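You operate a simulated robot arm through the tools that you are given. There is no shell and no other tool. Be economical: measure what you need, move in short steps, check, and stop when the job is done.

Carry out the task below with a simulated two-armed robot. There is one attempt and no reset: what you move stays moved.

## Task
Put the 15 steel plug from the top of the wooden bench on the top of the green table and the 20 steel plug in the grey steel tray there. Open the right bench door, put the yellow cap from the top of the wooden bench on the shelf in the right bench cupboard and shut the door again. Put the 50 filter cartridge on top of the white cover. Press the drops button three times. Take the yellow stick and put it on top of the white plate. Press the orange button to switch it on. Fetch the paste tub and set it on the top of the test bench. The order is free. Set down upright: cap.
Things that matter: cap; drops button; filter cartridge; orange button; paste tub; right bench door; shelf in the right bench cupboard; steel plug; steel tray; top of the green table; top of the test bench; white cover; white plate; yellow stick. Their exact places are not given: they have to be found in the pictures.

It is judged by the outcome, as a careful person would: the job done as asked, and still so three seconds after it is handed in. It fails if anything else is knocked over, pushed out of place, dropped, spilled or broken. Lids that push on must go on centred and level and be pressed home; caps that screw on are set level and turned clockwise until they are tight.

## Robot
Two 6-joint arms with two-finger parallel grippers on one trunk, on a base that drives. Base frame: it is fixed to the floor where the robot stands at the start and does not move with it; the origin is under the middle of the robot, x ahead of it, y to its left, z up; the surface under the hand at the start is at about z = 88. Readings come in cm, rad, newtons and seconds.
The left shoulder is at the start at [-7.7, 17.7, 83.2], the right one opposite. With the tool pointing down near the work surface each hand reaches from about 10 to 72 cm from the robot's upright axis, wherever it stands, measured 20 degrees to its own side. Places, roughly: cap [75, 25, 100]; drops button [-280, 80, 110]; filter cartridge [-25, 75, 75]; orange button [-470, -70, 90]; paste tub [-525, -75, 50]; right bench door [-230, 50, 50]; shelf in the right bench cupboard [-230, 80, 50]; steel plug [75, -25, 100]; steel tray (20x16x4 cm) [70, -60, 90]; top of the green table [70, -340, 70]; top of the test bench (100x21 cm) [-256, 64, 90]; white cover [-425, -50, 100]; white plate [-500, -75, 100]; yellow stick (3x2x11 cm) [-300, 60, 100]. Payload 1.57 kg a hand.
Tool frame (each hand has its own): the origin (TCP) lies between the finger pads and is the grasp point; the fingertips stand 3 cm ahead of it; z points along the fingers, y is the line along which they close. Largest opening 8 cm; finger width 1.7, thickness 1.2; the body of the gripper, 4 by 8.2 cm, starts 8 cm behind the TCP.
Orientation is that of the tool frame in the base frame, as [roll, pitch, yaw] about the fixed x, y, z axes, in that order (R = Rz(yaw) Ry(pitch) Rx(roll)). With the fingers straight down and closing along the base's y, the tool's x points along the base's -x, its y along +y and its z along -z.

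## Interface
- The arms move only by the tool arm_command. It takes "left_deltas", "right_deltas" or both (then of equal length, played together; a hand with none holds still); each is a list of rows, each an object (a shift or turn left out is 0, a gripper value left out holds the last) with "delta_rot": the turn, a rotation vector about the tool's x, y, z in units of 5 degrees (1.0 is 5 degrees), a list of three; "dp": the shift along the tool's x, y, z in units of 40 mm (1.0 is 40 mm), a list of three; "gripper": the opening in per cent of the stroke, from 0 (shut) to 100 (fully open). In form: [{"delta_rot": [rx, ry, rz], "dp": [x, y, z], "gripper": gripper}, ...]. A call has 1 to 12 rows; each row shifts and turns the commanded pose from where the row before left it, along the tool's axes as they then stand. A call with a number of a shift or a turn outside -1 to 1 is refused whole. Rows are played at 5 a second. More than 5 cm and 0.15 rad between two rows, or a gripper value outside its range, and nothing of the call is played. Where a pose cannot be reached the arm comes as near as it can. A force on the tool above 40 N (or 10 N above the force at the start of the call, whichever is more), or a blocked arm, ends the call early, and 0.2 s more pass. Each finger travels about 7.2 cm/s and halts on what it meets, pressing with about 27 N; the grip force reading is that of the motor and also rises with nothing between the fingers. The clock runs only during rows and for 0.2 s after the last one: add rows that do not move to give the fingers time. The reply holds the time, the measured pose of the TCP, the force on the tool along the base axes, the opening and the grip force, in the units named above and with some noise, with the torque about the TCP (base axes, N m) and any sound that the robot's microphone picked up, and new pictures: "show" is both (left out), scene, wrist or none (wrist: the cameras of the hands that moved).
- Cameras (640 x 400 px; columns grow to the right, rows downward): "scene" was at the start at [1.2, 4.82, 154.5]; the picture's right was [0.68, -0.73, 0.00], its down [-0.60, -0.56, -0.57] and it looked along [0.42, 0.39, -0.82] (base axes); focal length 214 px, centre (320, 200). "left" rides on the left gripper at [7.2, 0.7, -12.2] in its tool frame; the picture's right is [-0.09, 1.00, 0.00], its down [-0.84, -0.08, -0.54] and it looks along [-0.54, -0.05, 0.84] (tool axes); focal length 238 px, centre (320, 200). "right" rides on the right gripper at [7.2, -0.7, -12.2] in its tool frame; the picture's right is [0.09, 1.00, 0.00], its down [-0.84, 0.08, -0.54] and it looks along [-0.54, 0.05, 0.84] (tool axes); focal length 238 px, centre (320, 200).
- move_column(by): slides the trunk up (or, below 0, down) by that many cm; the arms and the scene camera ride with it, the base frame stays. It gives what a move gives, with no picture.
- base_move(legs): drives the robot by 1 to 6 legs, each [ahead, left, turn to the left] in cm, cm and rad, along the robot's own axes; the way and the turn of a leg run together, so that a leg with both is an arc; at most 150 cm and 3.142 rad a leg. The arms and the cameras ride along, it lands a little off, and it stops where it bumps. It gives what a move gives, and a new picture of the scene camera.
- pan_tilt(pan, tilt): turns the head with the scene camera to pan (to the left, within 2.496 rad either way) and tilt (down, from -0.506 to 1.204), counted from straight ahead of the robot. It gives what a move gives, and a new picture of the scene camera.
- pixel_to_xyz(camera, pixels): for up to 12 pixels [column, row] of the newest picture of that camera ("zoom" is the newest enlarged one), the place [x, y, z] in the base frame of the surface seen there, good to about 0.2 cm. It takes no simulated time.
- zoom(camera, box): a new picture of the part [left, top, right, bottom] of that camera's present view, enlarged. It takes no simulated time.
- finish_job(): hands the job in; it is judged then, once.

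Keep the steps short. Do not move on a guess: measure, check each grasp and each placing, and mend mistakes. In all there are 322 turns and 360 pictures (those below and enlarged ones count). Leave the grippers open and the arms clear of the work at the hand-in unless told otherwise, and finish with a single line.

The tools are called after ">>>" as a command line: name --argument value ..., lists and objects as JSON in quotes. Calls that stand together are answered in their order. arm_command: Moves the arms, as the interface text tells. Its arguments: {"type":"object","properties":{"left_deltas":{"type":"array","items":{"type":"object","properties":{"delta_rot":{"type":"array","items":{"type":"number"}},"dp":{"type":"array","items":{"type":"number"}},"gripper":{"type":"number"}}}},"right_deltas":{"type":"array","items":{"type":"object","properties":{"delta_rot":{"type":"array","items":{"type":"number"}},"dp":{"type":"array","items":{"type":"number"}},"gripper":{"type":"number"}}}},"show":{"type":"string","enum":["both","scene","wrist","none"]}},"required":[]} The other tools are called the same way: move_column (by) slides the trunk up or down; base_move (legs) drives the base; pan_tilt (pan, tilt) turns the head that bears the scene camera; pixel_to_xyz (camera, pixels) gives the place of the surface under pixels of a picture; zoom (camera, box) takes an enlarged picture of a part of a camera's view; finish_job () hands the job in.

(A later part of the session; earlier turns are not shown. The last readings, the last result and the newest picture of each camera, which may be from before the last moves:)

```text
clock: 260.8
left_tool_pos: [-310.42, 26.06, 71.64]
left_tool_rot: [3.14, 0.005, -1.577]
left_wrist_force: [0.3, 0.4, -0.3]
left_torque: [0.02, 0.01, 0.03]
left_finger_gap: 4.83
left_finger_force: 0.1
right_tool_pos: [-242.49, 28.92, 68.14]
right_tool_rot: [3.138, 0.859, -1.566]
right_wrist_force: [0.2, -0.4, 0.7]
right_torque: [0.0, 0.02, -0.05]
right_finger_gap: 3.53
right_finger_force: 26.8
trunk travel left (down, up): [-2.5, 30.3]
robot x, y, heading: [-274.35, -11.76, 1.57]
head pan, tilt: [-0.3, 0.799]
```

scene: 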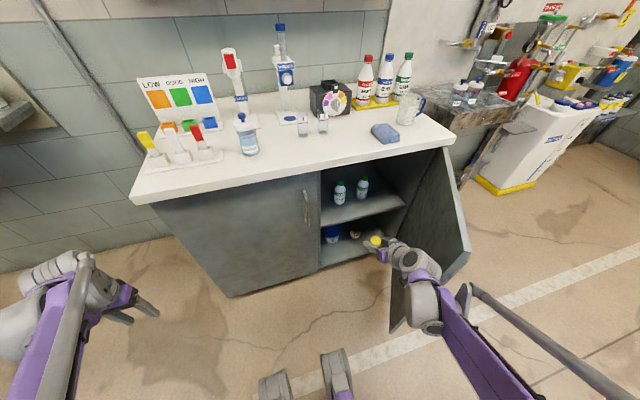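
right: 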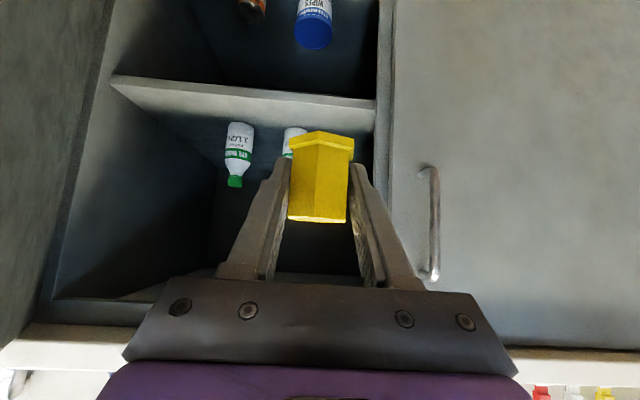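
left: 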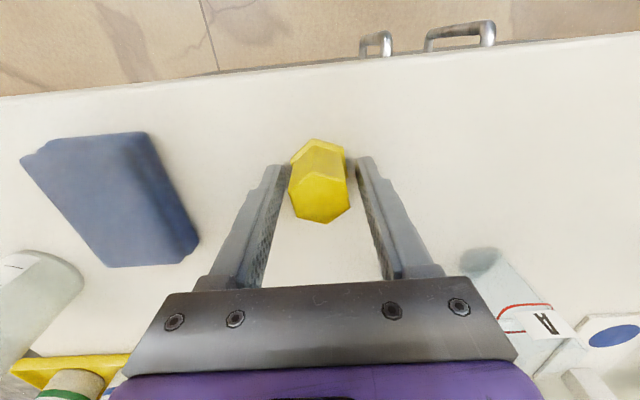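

>>> pixel_to_xyz --camera "right" --pixels '[[200, 88], [180, 105], [240, 105], [240, 130], [296, 135], [150, 100], [340, 110], [130, 85], [260, 94], [310, 108]]'

>>> zoom --camera "scene" --box '[300, 140, 480, 280]'

>>> pixel_to_xyz --camera "zoom" --pixels '[[200, 240], [300, 220], [145, 225], [220, 200], [140, 190], [225, 170], [100, 300], [90, 280], [330, 210]]'

```text
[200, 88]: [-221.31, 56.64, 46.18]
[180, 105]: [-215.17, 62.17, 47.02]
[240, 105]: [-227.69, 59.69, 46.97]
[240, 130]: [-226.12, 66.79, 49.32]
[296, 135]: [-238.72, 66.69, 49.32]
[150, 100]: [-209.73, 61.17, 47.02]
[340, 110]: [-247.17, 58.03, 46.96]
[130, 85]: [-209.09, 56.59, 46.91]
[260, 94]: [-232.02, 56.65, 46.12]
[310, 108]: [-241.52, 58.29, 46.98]
```

```text
2.86 times, centred on (390, 210) of scene
```

zoom: 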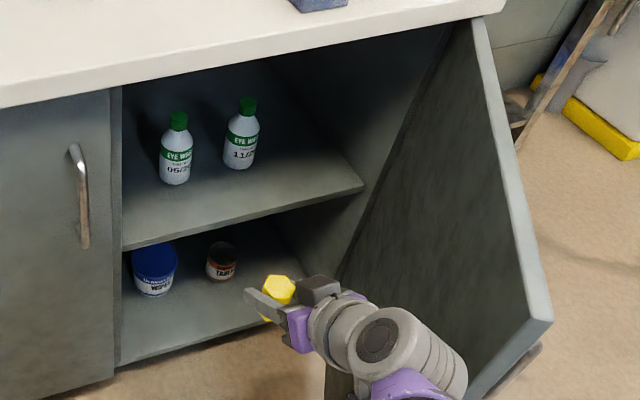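

```text
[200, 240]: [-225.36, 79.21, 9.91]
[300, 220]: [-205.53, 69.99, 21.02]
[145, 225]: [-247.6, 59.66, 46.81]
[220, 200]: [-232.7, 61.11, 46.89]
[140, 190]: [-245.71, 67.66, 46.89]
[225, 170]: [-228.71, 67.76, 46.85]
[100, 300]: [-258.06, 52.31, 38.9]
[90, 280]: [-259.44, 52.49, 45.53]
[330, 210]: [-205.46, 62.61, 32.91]
```

Shelf top z=46.95, front edge y=56.6; bottles start at y≈66.7. I move the cap in toward (−242.5, 61.5).

>>> arm_command --right_deltas '[{"dp": [-0.4, 0, 0.97]}, {"dp": [-0.4, 0, 0.97]}, {"dp": [-0.4, 0, 0.97]}, {"dp": [-0.4, 0, 0.97]}, {"dp": [-0.4, 0, 0.97]}, {"dp": [-0.4, 0, 0.97]}, {}]' --show "both"

```text
clock: 262.4
left_tool_pos: [-310.33, 26.02, 71.53]
left_tool_rot: [3.138, 0.006, -1.576]
left_wrist_force: [-0.2, 0.5, -0.8]
left_torque: [-0.01, 0.01, 0.01]
left_finger_gap: 4.8
left_finger_force: 0.1
right_tool_pos: [-242.9, 52.94, 60.25]
right_tool_rot: [3.136, 0.858, -1.567]
right_wrist_force: [-0.6, -0.1, -0.1]
right_torque: [0.0, 0.01, -0.01]
right_finger_gap: 3.52
right_finger_force: 27.1
trunk travel left (down, up): [-2.5, 30.3]
robot x, y, heading: [-274.41, -12.0, 1.572]
head pan, tilt: [-0.3, 0.799]
```

scene: 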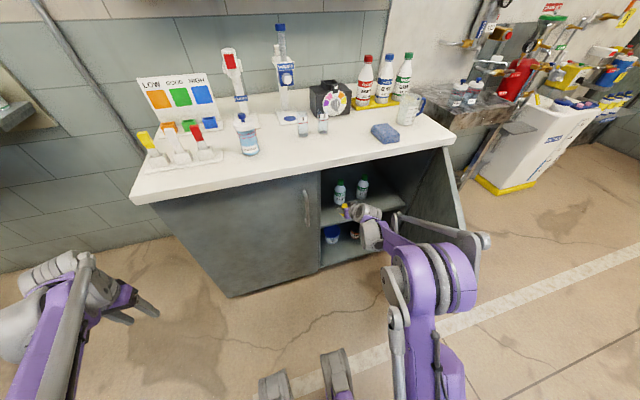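
right: 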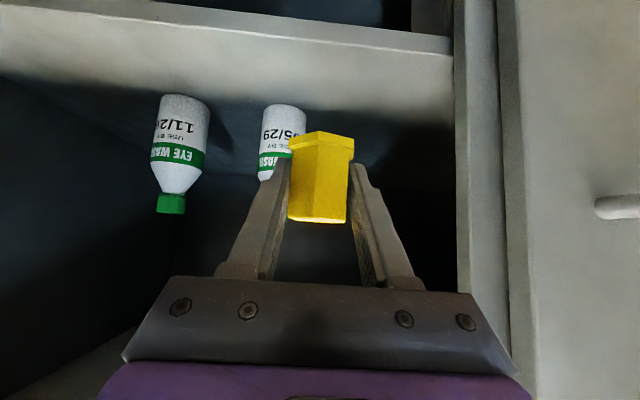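

>>> pixel_to_xyz --camera "scene" --pixels '[[482, 240], [455, 275], [450, 230], [410, 225], [445, 300]]'

>>> zoom --camera "scene" --box '[320, 150, 520, 330]'

```text
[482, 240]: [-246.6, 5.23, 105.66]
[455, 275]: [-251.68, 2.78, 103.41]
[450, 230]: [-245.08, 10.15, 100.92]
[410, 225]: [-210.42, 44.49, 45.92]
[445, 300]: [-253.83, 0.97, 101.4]
```

```text
2.22 times, centred on (420, 240) of scene
```

zoom: 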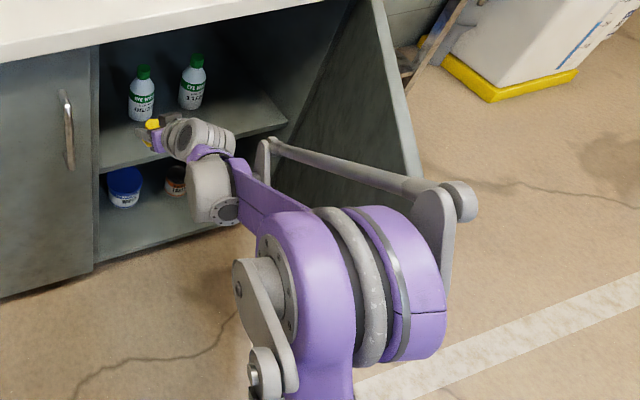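

Elbow is at x≈−247, z≈105, well clear. Continue in: 8.6 cm ahead, 6 cm down, with the last centimetres down.

>>> arm_command --right_deltas '[{"dp": [-0.09, 0, 0.87]}, {"dp": [-0.09, 0, 0.87]}, {"dp": [-0.09, 0, 0.87]}, {"dp": [0.38, 0, 0.33]}, {}]' --show "wrist"

```text
clock: 263.6
left_tool_pos: [-310.48, 26.01, 71.65]
left_tool_rot: [3.14, 0.006, -1.575]
left_wrist_force: [0.4, 0.1, 0.9]
left_torque: [0.0, 0.01, 0.0]
left_finger_gap: 4.78
left_finger_force: 0.1
right_tool_pos: [-243.01, 61.42, 52.43]
right_tool_rot: [3.136, 0.86, -1.564]
right_wrist_force: [-0.4, 0.2, 0.0]
right_torque: [0.01, -0.03, -0.01]
right_finger_gap: 3.51
right_finger_force: 27.2
trunk travel left (down, up): [-2.5, 30.3]
robot x, y, heading: [-274.42, -11.77, 1.569]
head pan, tilt: [-0.3, 0.799]
```

right: 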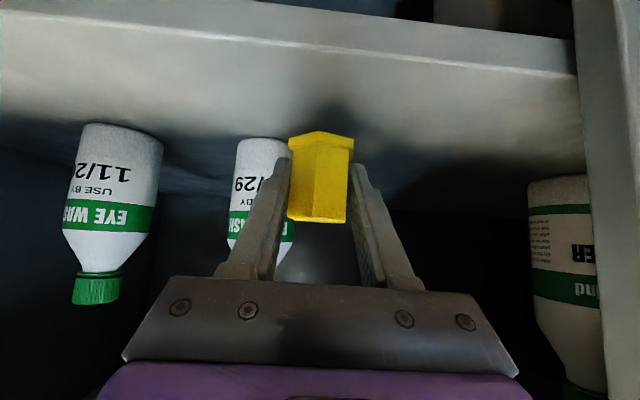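

Lower 2.3 cm and release.

>>> arm_command --right_deltas '[{"dp": [0.22, 0, 0.19]}, {"dp": [0.22, 0, 0.19]}, {}, {"gripper": 58}, {}, {}]' --show "wrist"

```text
clock: 265.0
left_tool_pos: [-310.34, 25.98, 71.64]
left_tool_rot: [3.139, 0.005, -1.578]
left_wrist_force: [-0.7, 0.3, -0.3]
left_torque: [0.02, -0.01, 0.0]
left_finger_gap: 4.82
left_finger_force: 0.0
right_tool_pos: [-243.0, 61.52, 49.96]
right_tool_rot: [3.137, 0.858, -1.565]
right_wrist_force: [0.4, -0.1, -0.8]
right_torque: [-0.02, -0.03, 0.0]
right_finger_gap: 4.65
right_finger_force: 0.2
trunk travel left (down, up): [-2.5, 30.3]
robot x, y, heading: [-274.4, -11.64, 1.573]
head pan, tilt: [-0.3, 0.799]
```

right: 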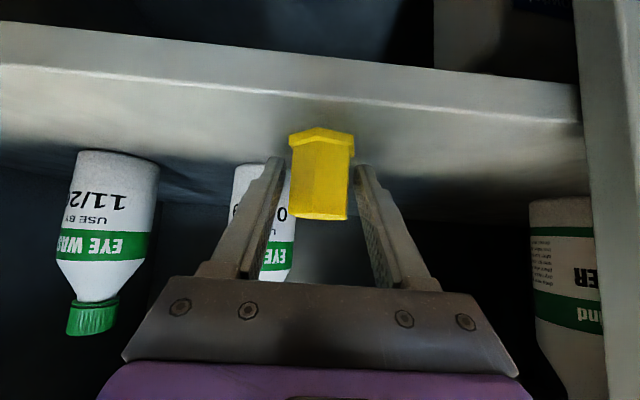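

Released. Retreat straight back along the tool and check.

>>> arm_command --right_deltas '[{"dp": [0, 0, -0.5]}, {"dp": [0, 0, -0.9]}, {"dp": [0, 0, -0.9]}, {"dp": [0.3, 0, -0.9]}, {"dp": [0.3, 0, -0.9]}, {"dp": [0.3, 0, -0.9]}, {"dp": [0.3, 0, -0.9]}, {"dp": [0.3, 0, -0.9]}, {}]' --show "both"

```text
clock: 267.0
left_tool_pos: [-310.31, 26.02, 71.62]
left_tool_rot: [3.14, 0.004, -1.576]
left_wrist_force: [0.4, -0.5, 0.3]
left_torque: [-0.02, -0.03, 0.02]
left_finger_gap: 4.83
left_finger_force: 0.1
right_tool_pos: [-242.77, 36.91, 63.19]
right_tool_rot: [3.135, 0.858, -1.566]
right_wrist_force: [-0.2, 0.6, -0.4]
right_torque: [-0.01, -0.02, 0.03]
right_finger_gap: 4.66
right_finger_force: 0.1
trunk travel left (down, up): [-2.5, 30.3]
robot x, y, heading: [-274.57, -11.73, 1.568]
head pan, tilt: [-0.3, 0.799]
```

scene: 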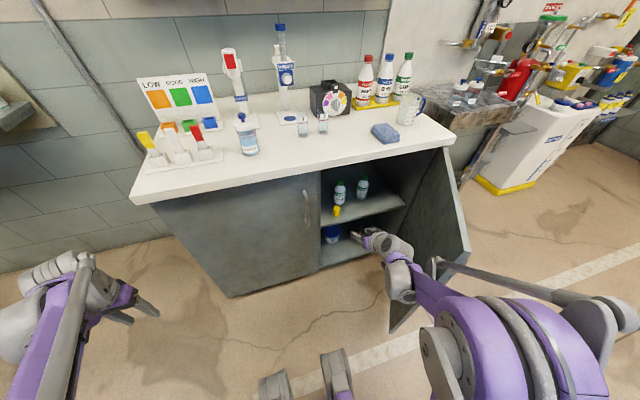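
right: 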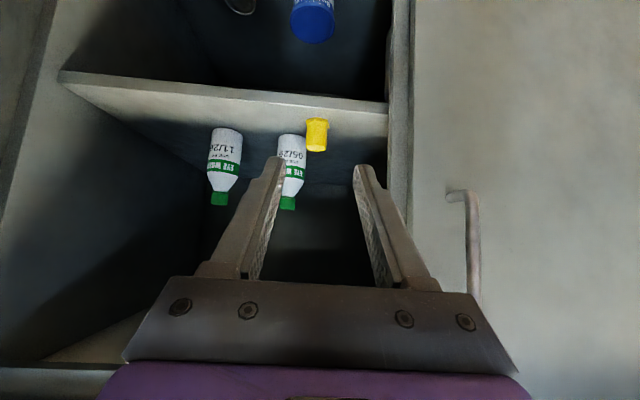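

The cap stands upright on the shelf. To shut the door: drive back 40 cm, then shift the right hand to the outer side of the door.

>>> base_move --legs '[[-40, 0, 0]]'

>>> arm_command --right_deltas '[{"dp": [0, -0.9, 0], "gripper": 0}, {"dp": [0, -0.9, 0]}, {"dp": [0, -0.9, 0]}, {"dp": [0, -0.9, 0]}, {"dp": [0, -0.9, 0]}, {"dp": [0.5, 0, -0.57]}, {"dp": [0.5, 0, -0.57]}, {"dp": [0.5, 0, -0.57]}, {}]' --show "both"

```text
clock: 269.5
left_tool_pos: [-310.42, -14.01, 71.74]
left_tool_rot: [3.139, 0.005, -1.574]
left_wrist_force: [0.4, -1.1, -0.2]
left_torque: [0.01, -0.01, 0.0]
left_finger_gap: 4.79
left_finger_force: 0.1
right_tool_pos: [-242.99, -3.14, 63.19]
right_tool_rot: [3.136, 0.861, -1.563]
right_wrist_force: [0.4, 1.0, -0.3]
right_torque: [0.0, 0.03, 0.03]
right_finger_gap: 4.65
right_finger_force: 0.1
trunk travel left (down, up): [-2.5, 30.3]
robot x, y, heading: [-274.79, -51.75, 1.566]
head pan, tilt: [-0.3, 0.799]
```

scene: 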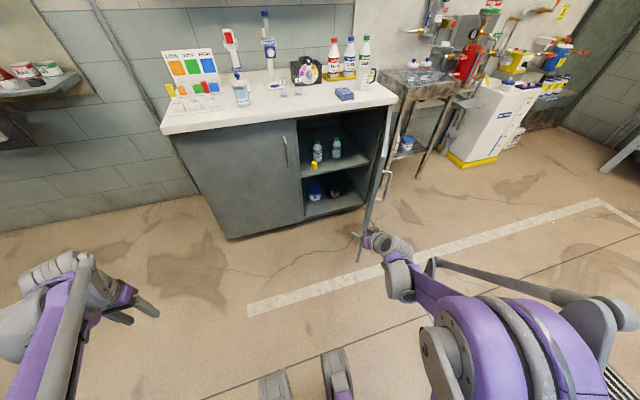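

```text
clock: 271.5
left_tool_pos: [-310.47, -13.94, 71.64]
left_tool_rot: [3.139, 0.005, -1.574]
left_wrist_force: [-0.5, 0.2, -0.2]
left_torque: [-0.02, 0.01, 0.01]
left_finger_gap: 4.78
left_finger_force: 0.1
right_tool_pos: [-224.7, -11.89, 63.11]
right_tool_rot: [3.137, 0.861, -1.564]
right_wrist_force: [-0.4, -0.6, -0.1]
right_torque: [0.02, 0.03, 0.0]
right_finger_gap: 0.0
right_finger_force: 21.2
trunk travel left (down, up): [-2.5, 30.3]
robot x, y, heading: [-274.86, -52.01, 1.574]
head pan, tilt: [-0.3, 0.799]
```

scene: 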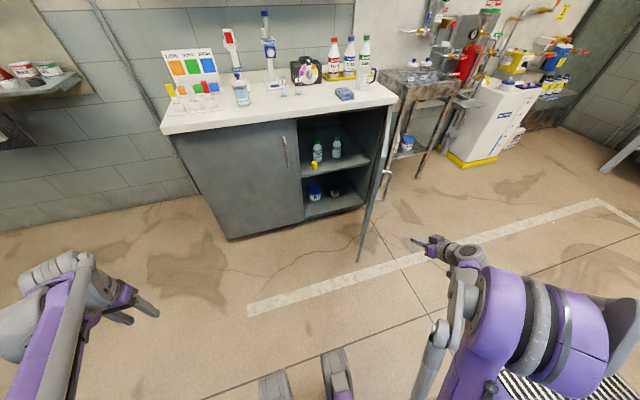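
right: 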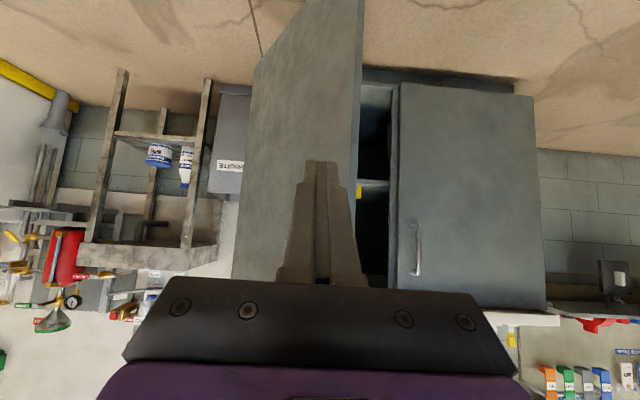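

The handle (z 61–77) would be in my path, so I go below it: lower to z≈51.

>>> arm_command --right_deltas '[{"dp": [0.7, 0, 0.6]}, {"dp": [0.7, 0, 0.6]}, {"dp": [0.7, 0, 0.6]}, {"dp": [0.2, 0, 0.2]}, {}]' --show "none"

>>> base_move --legs '[[20, 0, 0]]'

```text
clock: 272.7
left_tool_pos: [-310.64, -14.02, 71.63]
left_tool_rot: [3.139, 0.006, -1.576]
left_wrist_force: [0.0, -0.3, 0.7]
left_torque: [0.01, -0.02, -0.02]
left_finger_gap: 4.8
left_finger_force: 0.1
right_tool_pos: [-224.88, -11.86, 50.83]
right_tool_rot: [3.135, 0.859, -1.564]
right_wrist_force: [0.5, -0.2, 0.0]
right_torque: [0.0, 0.0, -0.01]
right_finger_gap: 0.02
right_finger_force: 21.1
trunk travel left (down, up): [-2.5, 30.3]
robot x, y, heading: [-274.43, -52.05, 1.57]
head pan, tilt: [-0.3, 0.799]
```

```text
clock: 274.3
left_tool_pos: [-310.47, 6.08, 71.66]
left_tool_rot: [3.139, 0.005, -1.573]
left_wrist_force: [0.0, 0.4, -0.4]
left_torque: [-0.01, -0.01, -0.01]
left_finger_gap: 4.8
left_finger_force: 0.1
right_tool_pos: [-224.9, 8.15, 50.99]
right_tool_rot: [3.136, 0.859, -1.563]
right_wrist_force: [0.7, 0.1, 0.8]
right_torque: [-0.03, -0.01, 0.02]
right_finger_gap: 0.0
right_finger_force: 21.2
trunk travel left (down, up): [-2.5, 30.3]
robot x, y, heading: [-274.57, -31.84, 1.567]
head pan, tilt: [-0.3, 0.799]
```

scene: 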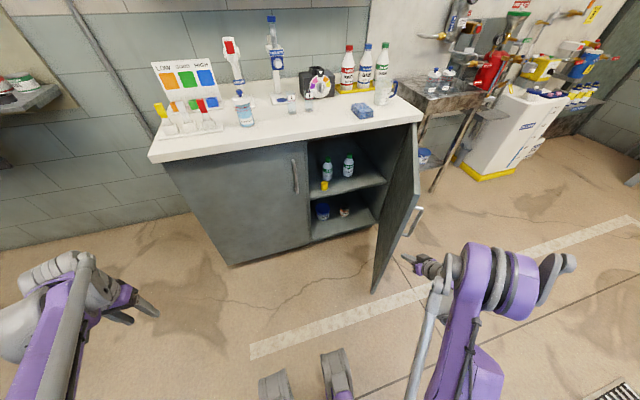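

Now outside of the door. Drive 6 cm more, then push forward with the arm in small steps.

>>> base_move --legs '[[8, 0, 0]]'

>>> arm_command --right_deltas '[{"dp": [-0.33, 0, 0.38]}, {"dp": [-0.33, 0, 0.38]}, {"dp": [-0.33, 0, 0.38]}, {"dp": [-0.33, 0, 0.38]}, {"dp": [-0.33, 0, 0.38]}, {"dp": [-0.33, 0, 0.38]}, {"dp": [-0.33, 0, 0.38]}, {"dp": [-0.33, 0, 0.38]}]' --show "scene"

```text
clock: 275.3
left_tool_pos: [-310.42, 14.08, 71.66]
left_tool_rot: [3.14, 0.006, -1.574]
left_wrist_force: [-0.4, 0.5, -0.7]
left_torque: [-0.01, 0.03, -0.01]
left_finger_gap: 4.8
left_finger_force: 0.0
right_tool_pos: [-224.88, 16.13, 50.99]
right_tool_rot: [3.136, 0.859, -1.564]
right_wrist_force: [0.1, -0.4, 0.4]
right_torque: [-0.03, 0.01, -0.02]
right_finger_gap: 0.02
right_finger_force: 21.2
trunk travel left (down, up): [-2.5, 30.3]
robot x, y, heading: [-274.63, -23.85, 1.572]
head pan, tilt: [-0.3, 0.799]
```

scene: 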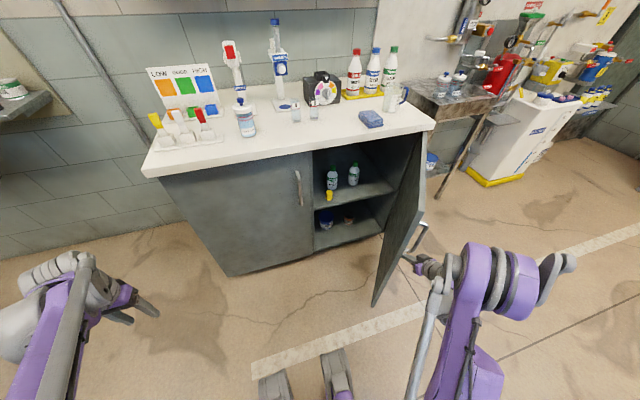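

```text
clock: 277.1
left_tool_pos: [-310.45, 14.06, 71.67]
left_tool_rot: [3.14, 0.006, -1.574]
left_wrist_force: [-0.9, 0.6, -0.1]
left_torque: [0.0, 0.0, 0.01]
left_finger_gap: 4.8
left_finger_force: 0.1
right_tool_pos: [-225.15, 32.23, 50.93]
right_tool_rot: [3.137, 0.859, -1.563]
right_wrist_force: [0.6, 0.3, -0.7]
right_torque: [0.0, 0.01, -0.02]
right_finger_gap: 0.0
right_finger_force: 21.3
trunk travel left (down, up): [-2.5, 30.3]
robot x, y, heading: [-274.49, -23.7, 1.571]
head pan, tilt: [-0.3, 0.799]
```

scene: 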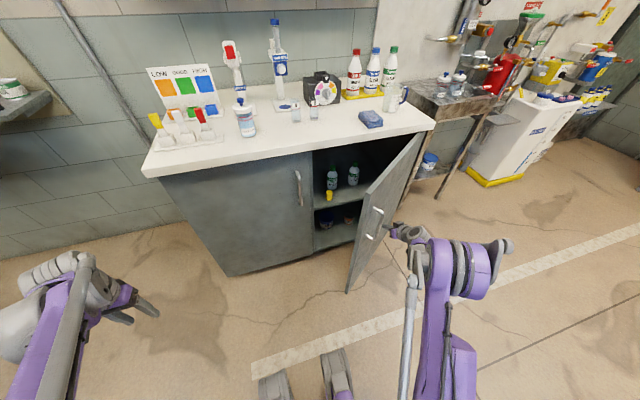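

The door is swinging shut. Continue 17 cm.

>>> arm_command --right_deltas '[{"dp": [-0.33, 0, 0.38]}, {"dp": [-0.33, 0, 0.38]}, {"dp": [-0.33, 0, 0.38]}, {"dp": [-0.33, 0, 0.38]}, {"dp": [-0.33, 0, 0.38]}, {"dp": [-0.33, 0, 0.38]}, {"dp": [-0.33, 0, 0.38]}, {"dp": [-0.25, 0, 0.28]}, {"dp": [-0.2, 0, 0.2]}, {}]' --show "both"

```text
clock: 279.3
left_tool_pos: [-310.5, 14.02, 71.53]
left_tool_rot: [3.14, 0.006, -1.575]
left_wrist_force: [0.3, -0.1, 0.0]
left_torque: [0.03, -0.01, 0.02]
left_finger_gap: 4.8
left_finger_force: 0.0
right_tool_pos: [-225.25, 48.78, 51.06]
right_tool_rot: [3.137, 0.859, -1.563]
right_wrist_force: [-0.9, -0.4, 0.5]
right_torque: [0.02, 0.03, -0.04]
right_finger_gap: 0.03
right_finger_force: 21.2
trunk travel left (down, up): [-2.5, 30.3]
robot x, y, heading: [-274.62, -23.64, 1.567]
head pan, tilt: [-0.3, 0.799]
```

scene: 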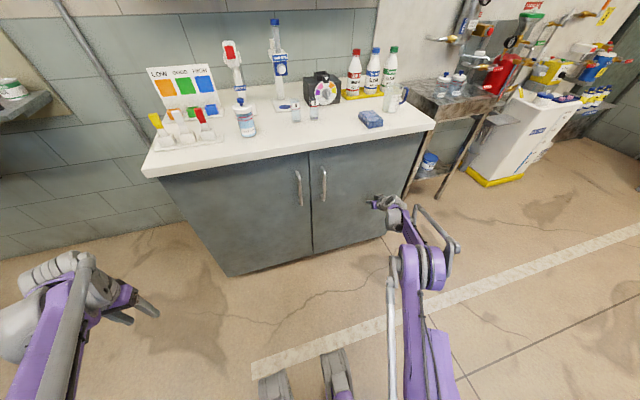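
right: 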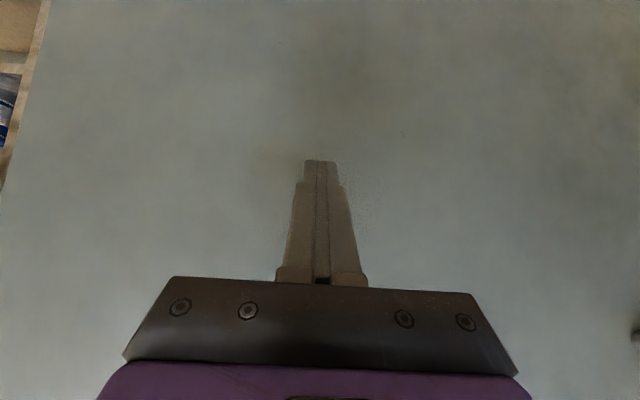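

Nearly shut. Push the last millimetres until a force reads.

>>> arm_command --right_deltas '[{"dp": [-0.08, 0, 0.09]}, {"dp": [-0.08, 0, 0.09]}, {"dp": [-0.08, 0, 0.09]}, {"dp": [-0.08, 0, 0.09]}, {}]' --show "scene"

>>> pixel_to_xyz --camera "scene" --pixels '[[318, 230], [305, 230], [400, 190], [330, 215], [290, 240]]'

>>> zoom --camera "scene" --box '[260, 130, 440, 260]'

```text
clock: 280.1
left_tool_pos: [-310.47, 14.07, 71.63]
left_tool_rot: [3.139, 0.007, -1.577]
left_wrist_force: [-1.3, 0.4, -0.1]
left_torque: [0.02, -0.02, -0.01]
left_finger_gap: 4.78
left_finger_force: 0.0
right_tool_pos: [-225.14, 49.69, 51.11]
right_tool_rot: [3.134, 0.85, -1.559]
right_wrist_force: [-1.1, -9.5, 2.8]
right_torque: [-0.03, 0.01, 0.01]
right_finger_gap: 0.0
right_finger_force: 21.6
trunk travel left (down, up): [-2.5, 30.3]
robot x, y, heading: [-274.22, -23.86, 1.57]
head pan, tilt: [-0.3, 0.799]
stopped in row 3 (right hand): the force on the tool passed its limit at 51 N (the readings are from after the stop); the commanded pose is now the measured one
```

scene: 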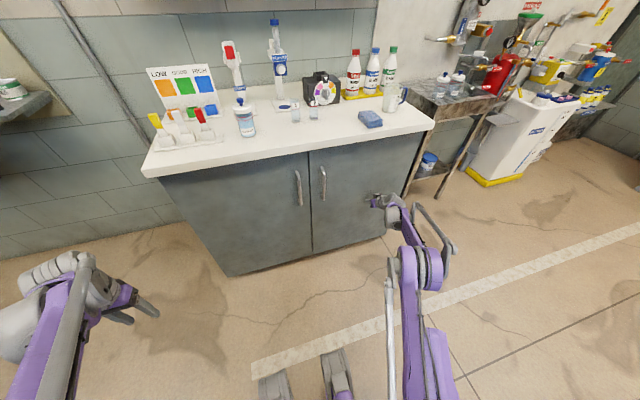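

```text
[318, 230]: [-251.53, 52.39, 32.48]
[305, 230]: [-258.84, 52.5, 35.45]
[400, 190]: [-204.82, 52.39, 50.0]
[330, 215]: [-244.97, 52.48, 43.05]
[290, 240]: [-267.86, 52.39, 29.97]
```

```text
3.08 times, centred on (350, 195) of scene
```

zoom: 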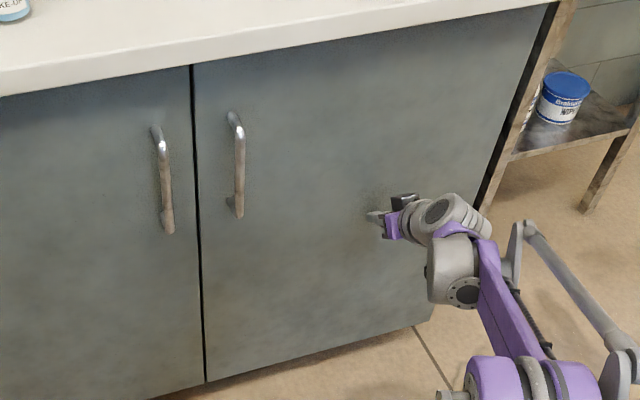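

Door is flush (y 52.4 both sides). Retreat the hand, raise the trunk, and look at the drops button and stick.

>>> arm_command --right_deltas '[{"dp": [0.65, 0, -0.75]}, {"dp": [0.65, 0, -0.75]}, {"dp": [0.65, 0, -0.75]}, {"dp": [0.65, 0, -0.75]}, {"dp": [0.65, 0, -0.75]}]' --show "none"

>>> move_column --by 28

>>> pan_tilt --pan 0.1 --tilt 0.6

>>> zoom --camera "scene" --box '[220, 120, 400, 250]'

```text
clock: 281.3
left_tool_pos: [-310.41, 13.93, 71.65]
left_tool_rot: [3.139, 0.005, -1.578]
left_wrist_force: [-0.5, -0.2, -0.1]
left_torque: [-0.04, -0.03, -0.03]
left_finger_gap: 4.8
left_finger_force: 0.0
right_tool_pos: [-225.01, 29.79, 51.12]
right_tool_rot: [3.135, 0.85, -1.56]
right_wrist_force: [0.3, -0.1, -0.2]
right_torque: [0.05, 0.02, -0.06]
right_finger_gap: 0.0
right_finger_force: 21.6
trunk travel left (down, up): [-2.5, 30.3]
robot x, y, heading: [-274.49, -24.3, 1.565]
head pan, tilt: [-0.3, 0.799]
```

```text
clock: 284.1
left_tool_pos: [-310.46, 14.07, 99.57]
left_tool_rot: [-3.141, 0.004, -1.576]
left_wrist_force: [-0.4, 0.0, -0.7]
left_torque: [0.03, -0.01, 0.01]
left_finger_gap: 4.8
left_finger_force: 0.1
right_tool_pos: [-224.94, 29.82, 79.1]
right_tool_rot: [3.135, 0.852, -1.561]
right_wrist_force: [0.0, -0.2, 0.3]
right_torque: [-0.01, 0.0, -0.01]
right_finger_gap: 0.01
right_finger_force: 21.5
trunk travel left (down, up): [-30.5, 2.3]
robot x, y, heading: [-274.26, -23.42, 1.568]
head pan, tilt: [-0.3, 0.799]
```

```text
clock: 285.0
left_tool_pos: [-310.4, 14.07, 99.58]
left_tool_rot: [3.14, 0.005, -1.577]
left_wrist_force: [0.4, 0.6, 0.6]
left_torque: [-0.03, 0.03, 0.02]
left_finger_gap: 4.81
left_finger_force: 0.0
right_tool_pos: [-224.92, 30.01, 79.12]
right_tool_rot: [3.134, 0.854, -1.561]
right_wrist_force: [-0.2, 0.7, -0.4]
right_torque: [-0.03, 0.0, -0.01]
right_finger_gap: 0.01
right_finger_force: 21.6
trunk travel left (down, up): [-30.5, 2.3]
robot x, y, heading: [-274.46, -23.98, 1.572]
head pan, tilt: [0.099, 0.6]
```

scene: 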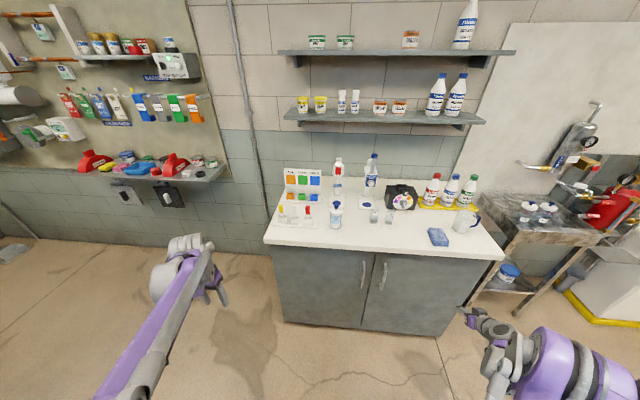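

```text
3.08 times, centred on (310, 185) of scene
```

zoom: 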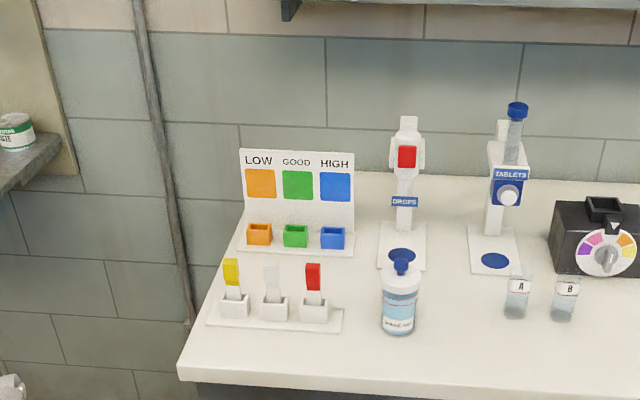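

>>> pixel_to_xyz --camera "zoom" --pixels '[[407, 156], [402, 148], [412, 165], [407, 140], [405, 200], [232, 272], [231, 290], [233, 305], [272, 280], [313, 275], [398, 285], [258, 235]]'

```text
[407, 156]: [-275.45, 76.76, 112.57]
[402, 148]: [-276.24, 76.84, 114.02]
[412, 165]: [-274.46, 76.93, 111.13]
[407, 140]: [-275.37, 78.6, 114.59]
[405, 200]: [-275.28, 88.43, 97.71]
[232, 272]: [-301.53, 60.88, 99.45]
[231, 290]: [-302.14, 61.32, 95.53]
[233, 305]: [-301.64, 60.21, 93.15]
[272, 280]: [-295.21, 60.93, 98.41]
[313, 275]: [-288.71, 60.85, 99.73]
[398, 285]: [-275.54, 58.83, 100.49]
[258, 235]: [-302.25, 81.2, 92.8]
```

Button face (−275.4, 76.8, 112.6); yellow stick at (−301.8,61, top ~101). Raise the right hand to z≈116 first.

>>> arm_command --right_deltas '[{"dp": [-0.7, 0, -0.65]}, {"dp": [-0.7, 0, -0.65]}, {"dp": [-0.7, 0, -0.65]}, {"dp": [-0.7, 0, -0.65]}, {"dp": [-0.7, 0, -0.65]}, {"dp": [-0.7, 0, -0.65]}, {"dp": [-0.7, 0, -0.65]}, {"dp": [-0.7, 0, -0.65]}, {"dp": [-0.7, 0, -0.65]}, {"dp": [-0.35, 0, -0.3]}, {}]' --show "none"

>>> pixel_to_xyz --camera "zoom" --pixels '[[400, 258], [400, 268], [407, 125], [232, 262], [226, 270], [239, 270]]'

```text
clock: 287.4
left_tool_pos: [-310.4, 13.93, 99.53]
left_tool_rot: [3.14, 0.005, -1.574]
left_wrist_force: [-0.6, -0.2, 0.7]
left_torque: [-0.02, -0.04, 0.0]
left_finger_gap: 4.82
left_finger_force: 0.1
right_tool_pos: [-224.78, 29.11, 115.3]
right_tool_rot: [3.135, 0.852, -1.559]
right_wrist_force: [0.2, -0.2, 0.2]
right_torque: [0.04, -0.01, 0.0]
right_finger_gap: 0.03
right_finger_force: 20.6
trunk travel left (down, up): [-30.5, 2.3]
robot x, y, heading: [-274.68, -23.93, 1.573]
head pan, tilt: [0.099, 0.6]
```

```text
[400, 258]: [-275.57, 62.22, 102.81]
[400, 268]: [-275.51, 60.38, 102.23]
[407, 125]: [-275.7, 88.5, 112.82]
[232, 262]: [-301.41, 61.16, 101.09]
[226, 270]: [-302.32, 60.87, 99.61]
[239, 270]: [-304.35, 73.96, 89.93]
```

>>> base_move --legs '[[0, 14, 0], [26, 0, 0]]'

>>> arm_command --right_deltas '[{"dp": [0, 0.9, 0]}, {"dp": [0, 0.9, 0]}, {"dp": [0, 0.9, 0]}, {"dp": [0, 0.9, 0]}, {"dp": [0, 0.9, 0]}, {"dp": [0, 0.9, 0]}, {"dp": [0, 0.9, 0]}, {"dp": [0, 0.9, 0]}, {"dp": [0, 0.9, 0]}, {}]' --show "wrist"

```text
clock: 290.7
left_tool_pos: [-324.44, 39.62, 99.67]
left_tool_rot: [3.139, 0.006, -1.577]
left_wrist_force: [0.8, 0.5, 0.0]
left_torque: [0.01, 0.03, 0.01]
left_finger_gap: 4.8
left_finger_force: 0.1
right_tool_pos: [-238.72, 54.59, 115.21]
right_tool_rot: [3.136, 0.852, -1.559]
right_wrist_force: [0.3, 0.2, -0.2]
right_torque: [0.0, 0.0, 0.03]
right_finger_gap: 0.0
right_finger_force: 21.4
trunk travel left (down, up): [-30.5, 2.3]
robot x, y, heading: [-288.55, 2.1, 1.571]
head pan, tilt: [0.099, 0.6]
```

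scene: 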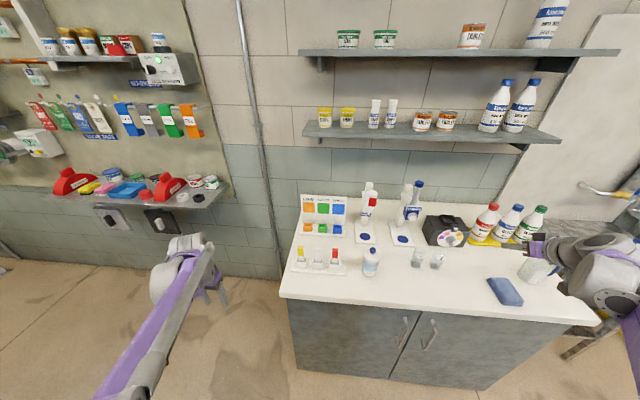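

```text
clock: 292.9
left_tool_pos: [-324.39, 39.75, 99.7]
left_tool_rot: [3.14, 0.005, -1.575]
left_wrist_force: [-0.2, 0.1, 0.2]
left_torque: [-0.01, 0.02, 0.0]
left_finger_gap: 4.78
left_finger_force: 0.1
right_tool_pos: [-271.08, 54.23, 115.49]
right_tool_rot: [3.134, 0.852, -1.561]
right_wrist_force: [0.3, 0.1, 0.2]
right_torque: [0.0, 0.01, 0.02]
right_finger_gap: 0.01
right_finger_force: 21.2
trunk travel left (down, up): [-30.5, 2.3]
robot x, y, heading: [-288.4, 2.24, 1.572]
head pan, tilt: [0.099, 0.6]
```

right: 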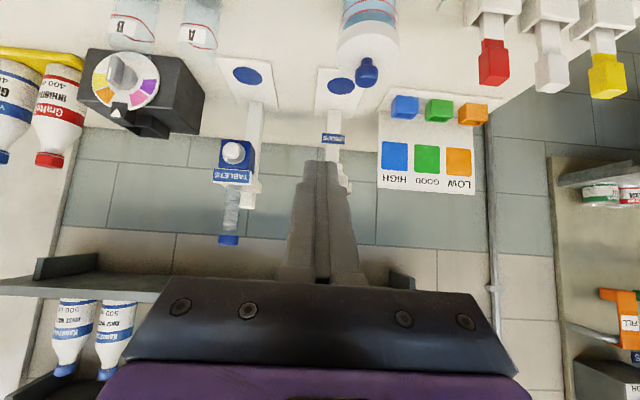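

Move 4.3 cm left, then advance to ~3 cm before the button.

>>> arm_command --right_deltas '[{"dp": [0, 0.54, 0]}, {"dp": [0, 0.54, 0]}, {"dp": [-0.61, 0, 0.86]}, {"dp": [-0.61, 0, 0.86]}, {"dp": [-0.61, 0, 0.86]}, {"dp": [-0.61, 0, 0.86]}, {}]' --show "both"

>>> zoom --camera "scene" --box '[320, 160, 440, 260]'

```text
clock: 294.5
left_tool_pos: [-324.34, 39.66, 99.68]
left_tool_rot: [3.139, 0.007, -1.577]
left_wrist_force: [0.1, 0.0, -0.3]
left_torque: [0.01, 0.0, 0.01]
left_finger_gap: 4.81
left_finger_force: 0.1
right_tool_pos: [-275.59, 70.93, 113.83]
right_tool_rot: [3.135, 0.851, -1.561]
right_wrist_force: [0.2, 0.9, 0.8]
right_torque: [0.01, -0.02, -0.02]
right_finger_gap: 0.02
right_finger_force: 21.6
trunk travel left (down, up): [-30.5, 2.3]
robot x, y, heading: [-288.15, 2.34, 1.567]
head pan, tilt: [0.099, 0.6]
```

scene: 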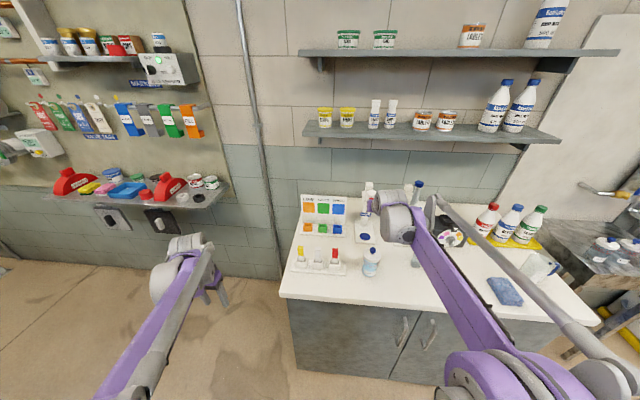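
right: 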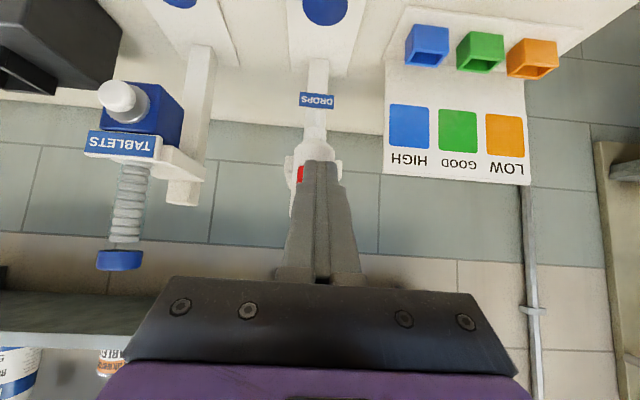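

```text
4.00 times, centred on (380, 210) of scene
```

zoom: 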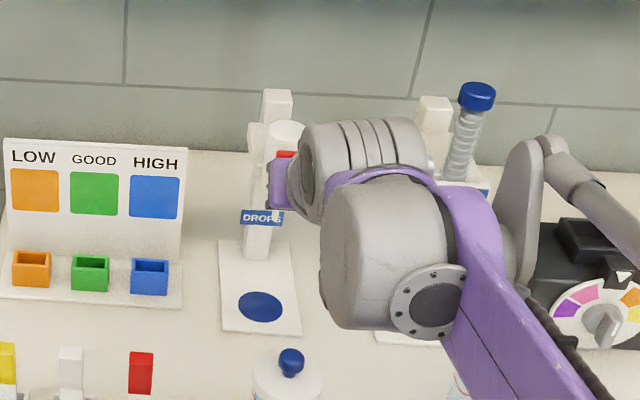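

Aligned. Advance in small steps, watching for contact/force/sound.

>>> arm_command --right_deltas '[{"dp": [-0.165, 0, 0.188]}, {"dp": [-0.165, 0, 0.188]}, {"dp": [-0.13, 0, 0.15]}, {"dp": [-0.03, 0, 0.04]}, {"dp": [-0.03, 0, 0.04]}, {}]' --show "wrist"

```text
clock: 295.9
left_tool_pos: [-324.37, 39.86, 99.74]
left_tool_rot: [3.14, 0.004, -1.577]
left_wrist_force: [0.2, -0.4, -1.1]
left_torque: [0.01, -0.01, 0.0]
left_finger_gap: 4.82
left_finger_force: 0.0
right_tool_pos: [-275.77, 74.12, 113.72]
right_tool_rot: [3.134, 0.851, -1.56]
right_wrist_force: [0.7, -0.6, -0.2]
right_torque: [0.02, 0.0, -0.02]
right_finger_gap: 0.0
right_finger_force: 21.7
trunk travel left (down, up): [-30.5, 2.3]
robot x, y, heading: [-288.17, 1.89, 1.569]
head pan, tilt: [0.099, 0.6]
```

right: 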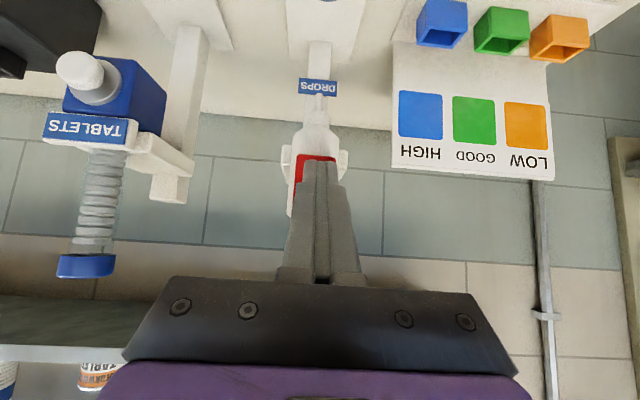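

Just at contact. Press further in 3 mm steps.

>>> arm_command --right_deltas '[{"dp": [-0.05, -0.03, 0.056]}, {"dp": [-0.05, 0, 0.056]}, {"dp": [-0.05, 0, 0.056]}, {}]' --show "wrist"

```text
clock: 296.9
left_tool_pos: [-324.28, 39.63, 99.69]
left_tool_rot: [3.141, 0.007, -1.578]
left_wrist_force: [-0.8, 0.0, 0.4]
left_torque: [0.0, 0.0, 0.03]
left_finger_gap: 4.81
left_finger_force: 0.1
right_tool_pos: [-275.65, 74.9, 113.76]
right_tool_rot: [3.134, 0.849, -1.56]
right_wrist_force: [-2.1, -14.0, -5.2]
right_torque: [-0.36, 0.03, 0.04]
right_finger_gap: 0.0
right_finger_force: 21.5
trunk travel left (down, up): [-30.5, 2.3]
robot x, y, heading: [-288.45, 2.17, 1.568]
head pan, tilt: [0.099, 0.6]
heard: click
```

right: 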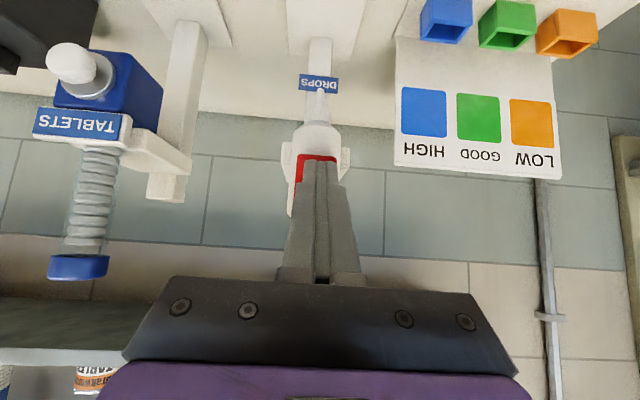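

First click heard. Back off 1.2 cm, then press again.

>>> arm_command --right_deltas '[{"dp": [0.1, 0, -0.112]}, {"dp": [0.1, 0, -0.112]}, {}, {}]' --show "none"

>>> arm_command --right_deltas '[{"dp": [-0.08, 0, 0.09]}, {"dp": [-0.06, 0, 0.067]}, {"dp": [-0.06, 0, 0.067]}, {}]' --show "none"

```text
clock: 297.9
left_tool_pos: [-324.46, 39.74, 99.51]
left_tool_rot: [3.14, 0.005, -1.577]
left_wrist_force: [-0.7, -0.1, -0.8]
left_torque: [-0.02, 0.03, 0.0]
left_finger_gap: 4.81
left_finger_force: 0.0
right_tool_pos: [-275.59, 73.9, 113.81]
right_tool_rot: [3.135, 0.85, -1.56]
right_wrist_force: [0.2, -1.0, 1.1]
right_torque: [0.0, 0.01, -0.02]
right_finger_gap: 0.0
right_finger_force: 21.7
trunk travel left (down, up): [-30.5, 2.3]
robot x, y, heading: [-288.43, 1.79, 1.57]
head pan, tilt: [0.099, 0.6]
```

```text
clock: 298.9
left_tool_pos: [-324.44, 39.59, 99.54]
left_tool_rot: [3.139, 0.006, -1.576]
left_wrist_force: [0.2, 0.6, 0.0]
left_torque: [0.01, 0.04, -0.04]
left_finger_gap: 4.78
left_finger_force: 0.1
right_tool_pos: [-275.57, 74.88, 113.85]
right_tool_rot: [3.134, 0.85, -1.561]
right_wrist_force: [-0.7, -13.0, -4.6]
right_torque: [-0.31, 0.05, 0.03]
right_finger_gap: 0.01
right_finger_force: 21.4
trunk travel left (down, up): [-30.5, 2.3]
robot x, y, heading: [-288.18, 1.66, 1.567]
head pan, tilt: [0.099, 0.6]
heard: click
```

Second click. Back off and press a third time.

>>> arm_command --right_deltas '[{"dp": [0.1, 0, -0.112]}, {"dp": [0.1, 0, -0.112]}, {}, {}]' --show "none"

>>> arm_command --right_deltas '[{"dp": [-0.08, 0, 0.09]}, {"dp": [-0.06, 0, 0.067]}, {"dp": [-0.06, 0, 0.067]}, {}]' --show "none"

>>> arm_command --right_deltas '[{"dp": [0.4, 0, -0.45]}, {"dp": [0.55, 0, -0.7]}, {"dp": [0.55, 0, -0.7]}, {"dp": [0.55, 0, -0.7]}, {"dp": [0.55, 0, -0.7]}, {"dp": [0.55, 0, -0.7]}, {"dp": [0.55, -0.3, -0.7]}, {"dp": [0, -0.9, 0]}, {"dp": [0, -0.9, 0]}, {"dp": [0, -0.9, 0]}, {"dp": [0, -0.9, 0]}, {}]' --show "scene"

```text
clock: 299.9
left_tool_pos: [-324.32, 39.72, 99.76]
left_tool_rot: [3.139, 0.006, -1.574]
left_wrist_force: [-0.6, 0.0, 0.7]
left_torque: [0.02, -0.01, -0.03]
left_finger_gap: 4.8
left_finger_force: 0.1
right_tool_pos: [-275.62, 73.8, 113.81]
right_tool_rot: [3.135, 0.852, -1.558]
right_wrist_force: [-0.3, -0.4, 0.3]
right_torque: [0.02, -0.01, 0.01]
right_finger_gap: 0.02
right_finger_force: 21.4
trunk travel left (down, up): [-30.5, 2.3]
robot x, y, heading: [-288.69, 1.82, 1.566]
head pan, tilt: [0.099, 0.6]
```

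```text
clock: 300.9
left_tool_pos: [-324.31, 39.78, 99.58]
left_tool_rot: [3.14, 0.008, -1.577]
left_wrist_force: [0.2, -0.3, -0.4]
left_torque: [0.02, -0.01, -0.01]
left_finger_gap: 4.8
left_finger_force: 0.0
right_tool_pos: [-275.61, 74.99, 113.72]
right_tool_rot: [3.136, 0.849, -1.561]
right_wrist_force: [-0.4, -13.6, -6.7]
right_torque: [-0.34, 0.02, -0.01]
right_finger_gap: 0.0
right_finger_force: 21.3
trunk travel left (down, up): [-30.5, 2.3]
robot x, y, heading: [-288.15, 2.14, 1.567]
head pan, tilt: [0.099, 0.6]
heard: click
```

```text
clock: 303.5
left_tool_pos: [-324.37, 39.69, 99.64]
left_tool_rot: [3.14, 0.005, -1.576]
left_wrist_force: [0.7, 0.3, 0.6]
left_torque: [0.02, -0.02, -0.02]
left_finger_gap: 4.78
left_finger_force: 0.0
right_tool_pos: [-259.72, 51.43, 114.87]
right_tool_rot: [3.134, 0.851, -1.562]
right_wrist_force: [-0.6, -1.2, -0.3]
right_torque: [0.02, 0.03, -0.05]
right_finger_gap: 0.01
right_finger_force: 21.3
trunk travel left (down, up): [-30.5, 2.3]
robot x, y, heading: [-288.39, 1.94, 1.569]
head pan, tilt: [0.099, 0.6]
```

scene: 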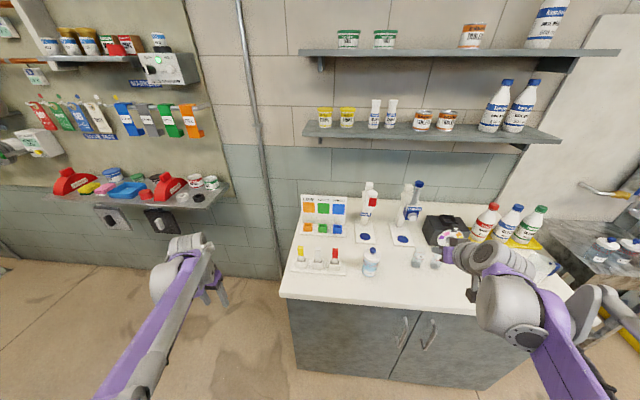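

Three clicks done. Now the left hand goes above the yellow stick.

>>> arm_command --left_deltas '[{"dp": [0, 0, -0.9]}, {"dp": [0, 0, -0.9]}, {"dp": [0, 0, -0.9]}, {"dp": [-0.58, -0.8, 0]}, {"dp": [-0.58, -0.8, 0]}, {"dp": [-0.58, -0.8, 0]}, {"dp": [-0.58, -0.8, 0]}, {"dp": [-0.58, -0.8, 0]}, {"dp": [-0.58, -0.8, 0]}, {"dp": [-0.58, -0.8, 0]}, {}]' --show "wrist"

>>> zoom --camera "left" --box '[240, 80, 400, 200]'

```text
clock: 305.9
left_tool_pos: [-301.94, 55.75, 110.44]
left_tool_rot: [3.139, 0.006, -1.574]
left_wrist_force: [-0.4, -0.1, 0.6]
left_torque: [-0.01, -0.02, -0.01]
left_finger_gap: 4.77
left_finger_force: 0.2
right_tool_pos: [-259.8, 51.38, 114.74]
right_tool_rot: [3.135, 0.852, -1.561]
right_wrist_force: [-0.6, -1.3, 0.0]
right_torque: [0.02, 0.02, -0.03]
right_finger_gap: 0.0
right_finger_force: 21.5
trunk travel left (down, up): [-30.5, 2.3]
robot x, y, heading: [-288.33, 2.13, 1.564]
head pan, tilt: [0.099, 0.6]
```

left: 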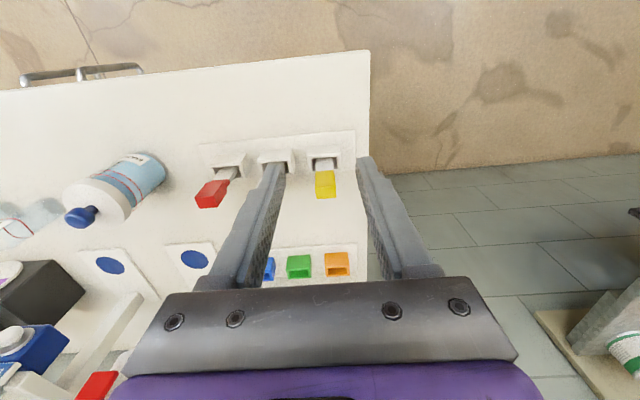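

```text
3.33 times, centred on (320, 140) of left
```

zoom: 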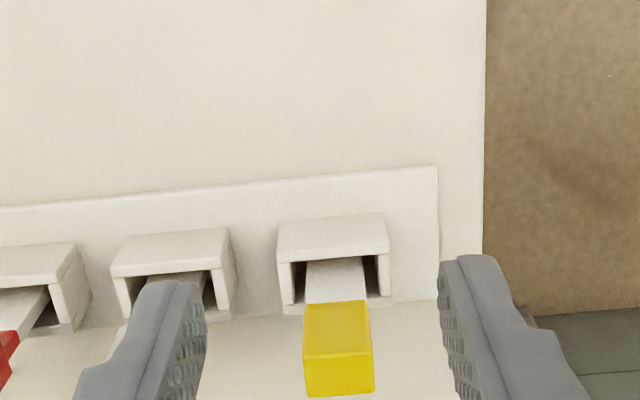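

>>> pixel_to_xyz --camera "zoom" --pixels '[[308, 355], [372, 350], [310, 392], [374, 388], [340, 375], [305, 305], [365, 302], [230, 260], [335, 240]]'

```text
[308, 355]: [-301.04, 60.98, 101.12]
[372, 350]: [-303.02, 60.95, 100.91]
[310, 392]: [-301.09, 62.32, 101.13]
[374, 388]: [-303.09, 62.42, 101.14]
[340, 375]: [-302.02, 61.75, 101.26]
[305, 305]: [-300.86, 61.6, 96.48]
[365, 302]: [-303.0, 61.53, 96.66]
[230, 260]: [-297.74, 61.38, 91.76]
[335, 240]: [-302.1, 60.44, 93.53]
```

Stick top (−302.05, 61.7, 101.2), 2 cm wide in x. Align, descend to z≈98.8, grip, lift slowly.

>>> arm_command --left_deltas '[{"dp": [-0.75, 0.03, 0], "gripper": 52}, {"dp": [-0.74, 0, 0]}, {"dp": [0, 0, 0.9]}, {"dp": [0, 0, 0.9]}, {"dp": [0, 0, 0.6]}, {}]' --show "wrist"

```text
clock: 307.3
left_tool_pos: [-301.97, 61.97, 100.82]
left_tool_rot: [3.14, 0.006, -1.576]
left_wrist_force: [-0.1, -0.1, 0.2]
left_torque: [-0.05, 0.02, -0.02]
left_finger_gap: 4.17
left_finger_force: 0.0
right_tool_pos: [-259.65, 51.38, 114.78]
right_tool_rot: [3.133, 0.852, -1.559]
right_wrist_force: [0.3, 0.1, 0.9]
right_torque: [0.0, 0.03, -0.01]
right_finger_gap: 0.0
right_finger_force: 21.5
trunk travel left (down, up): [-30.5, 2.3]
robot x, y, heading: [-288.21, 2.09, 1.565]
head pan, tilt: [0.099, 0.6]
```

left: 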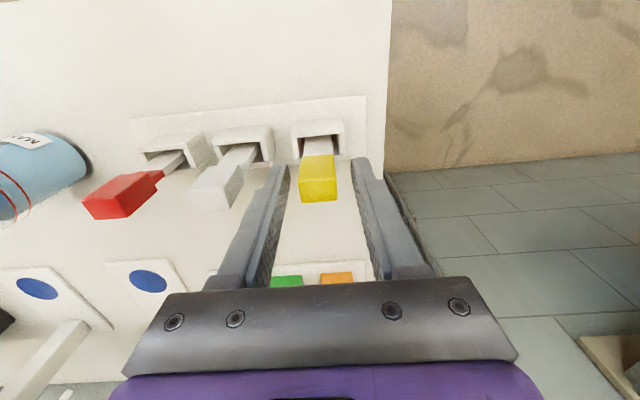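

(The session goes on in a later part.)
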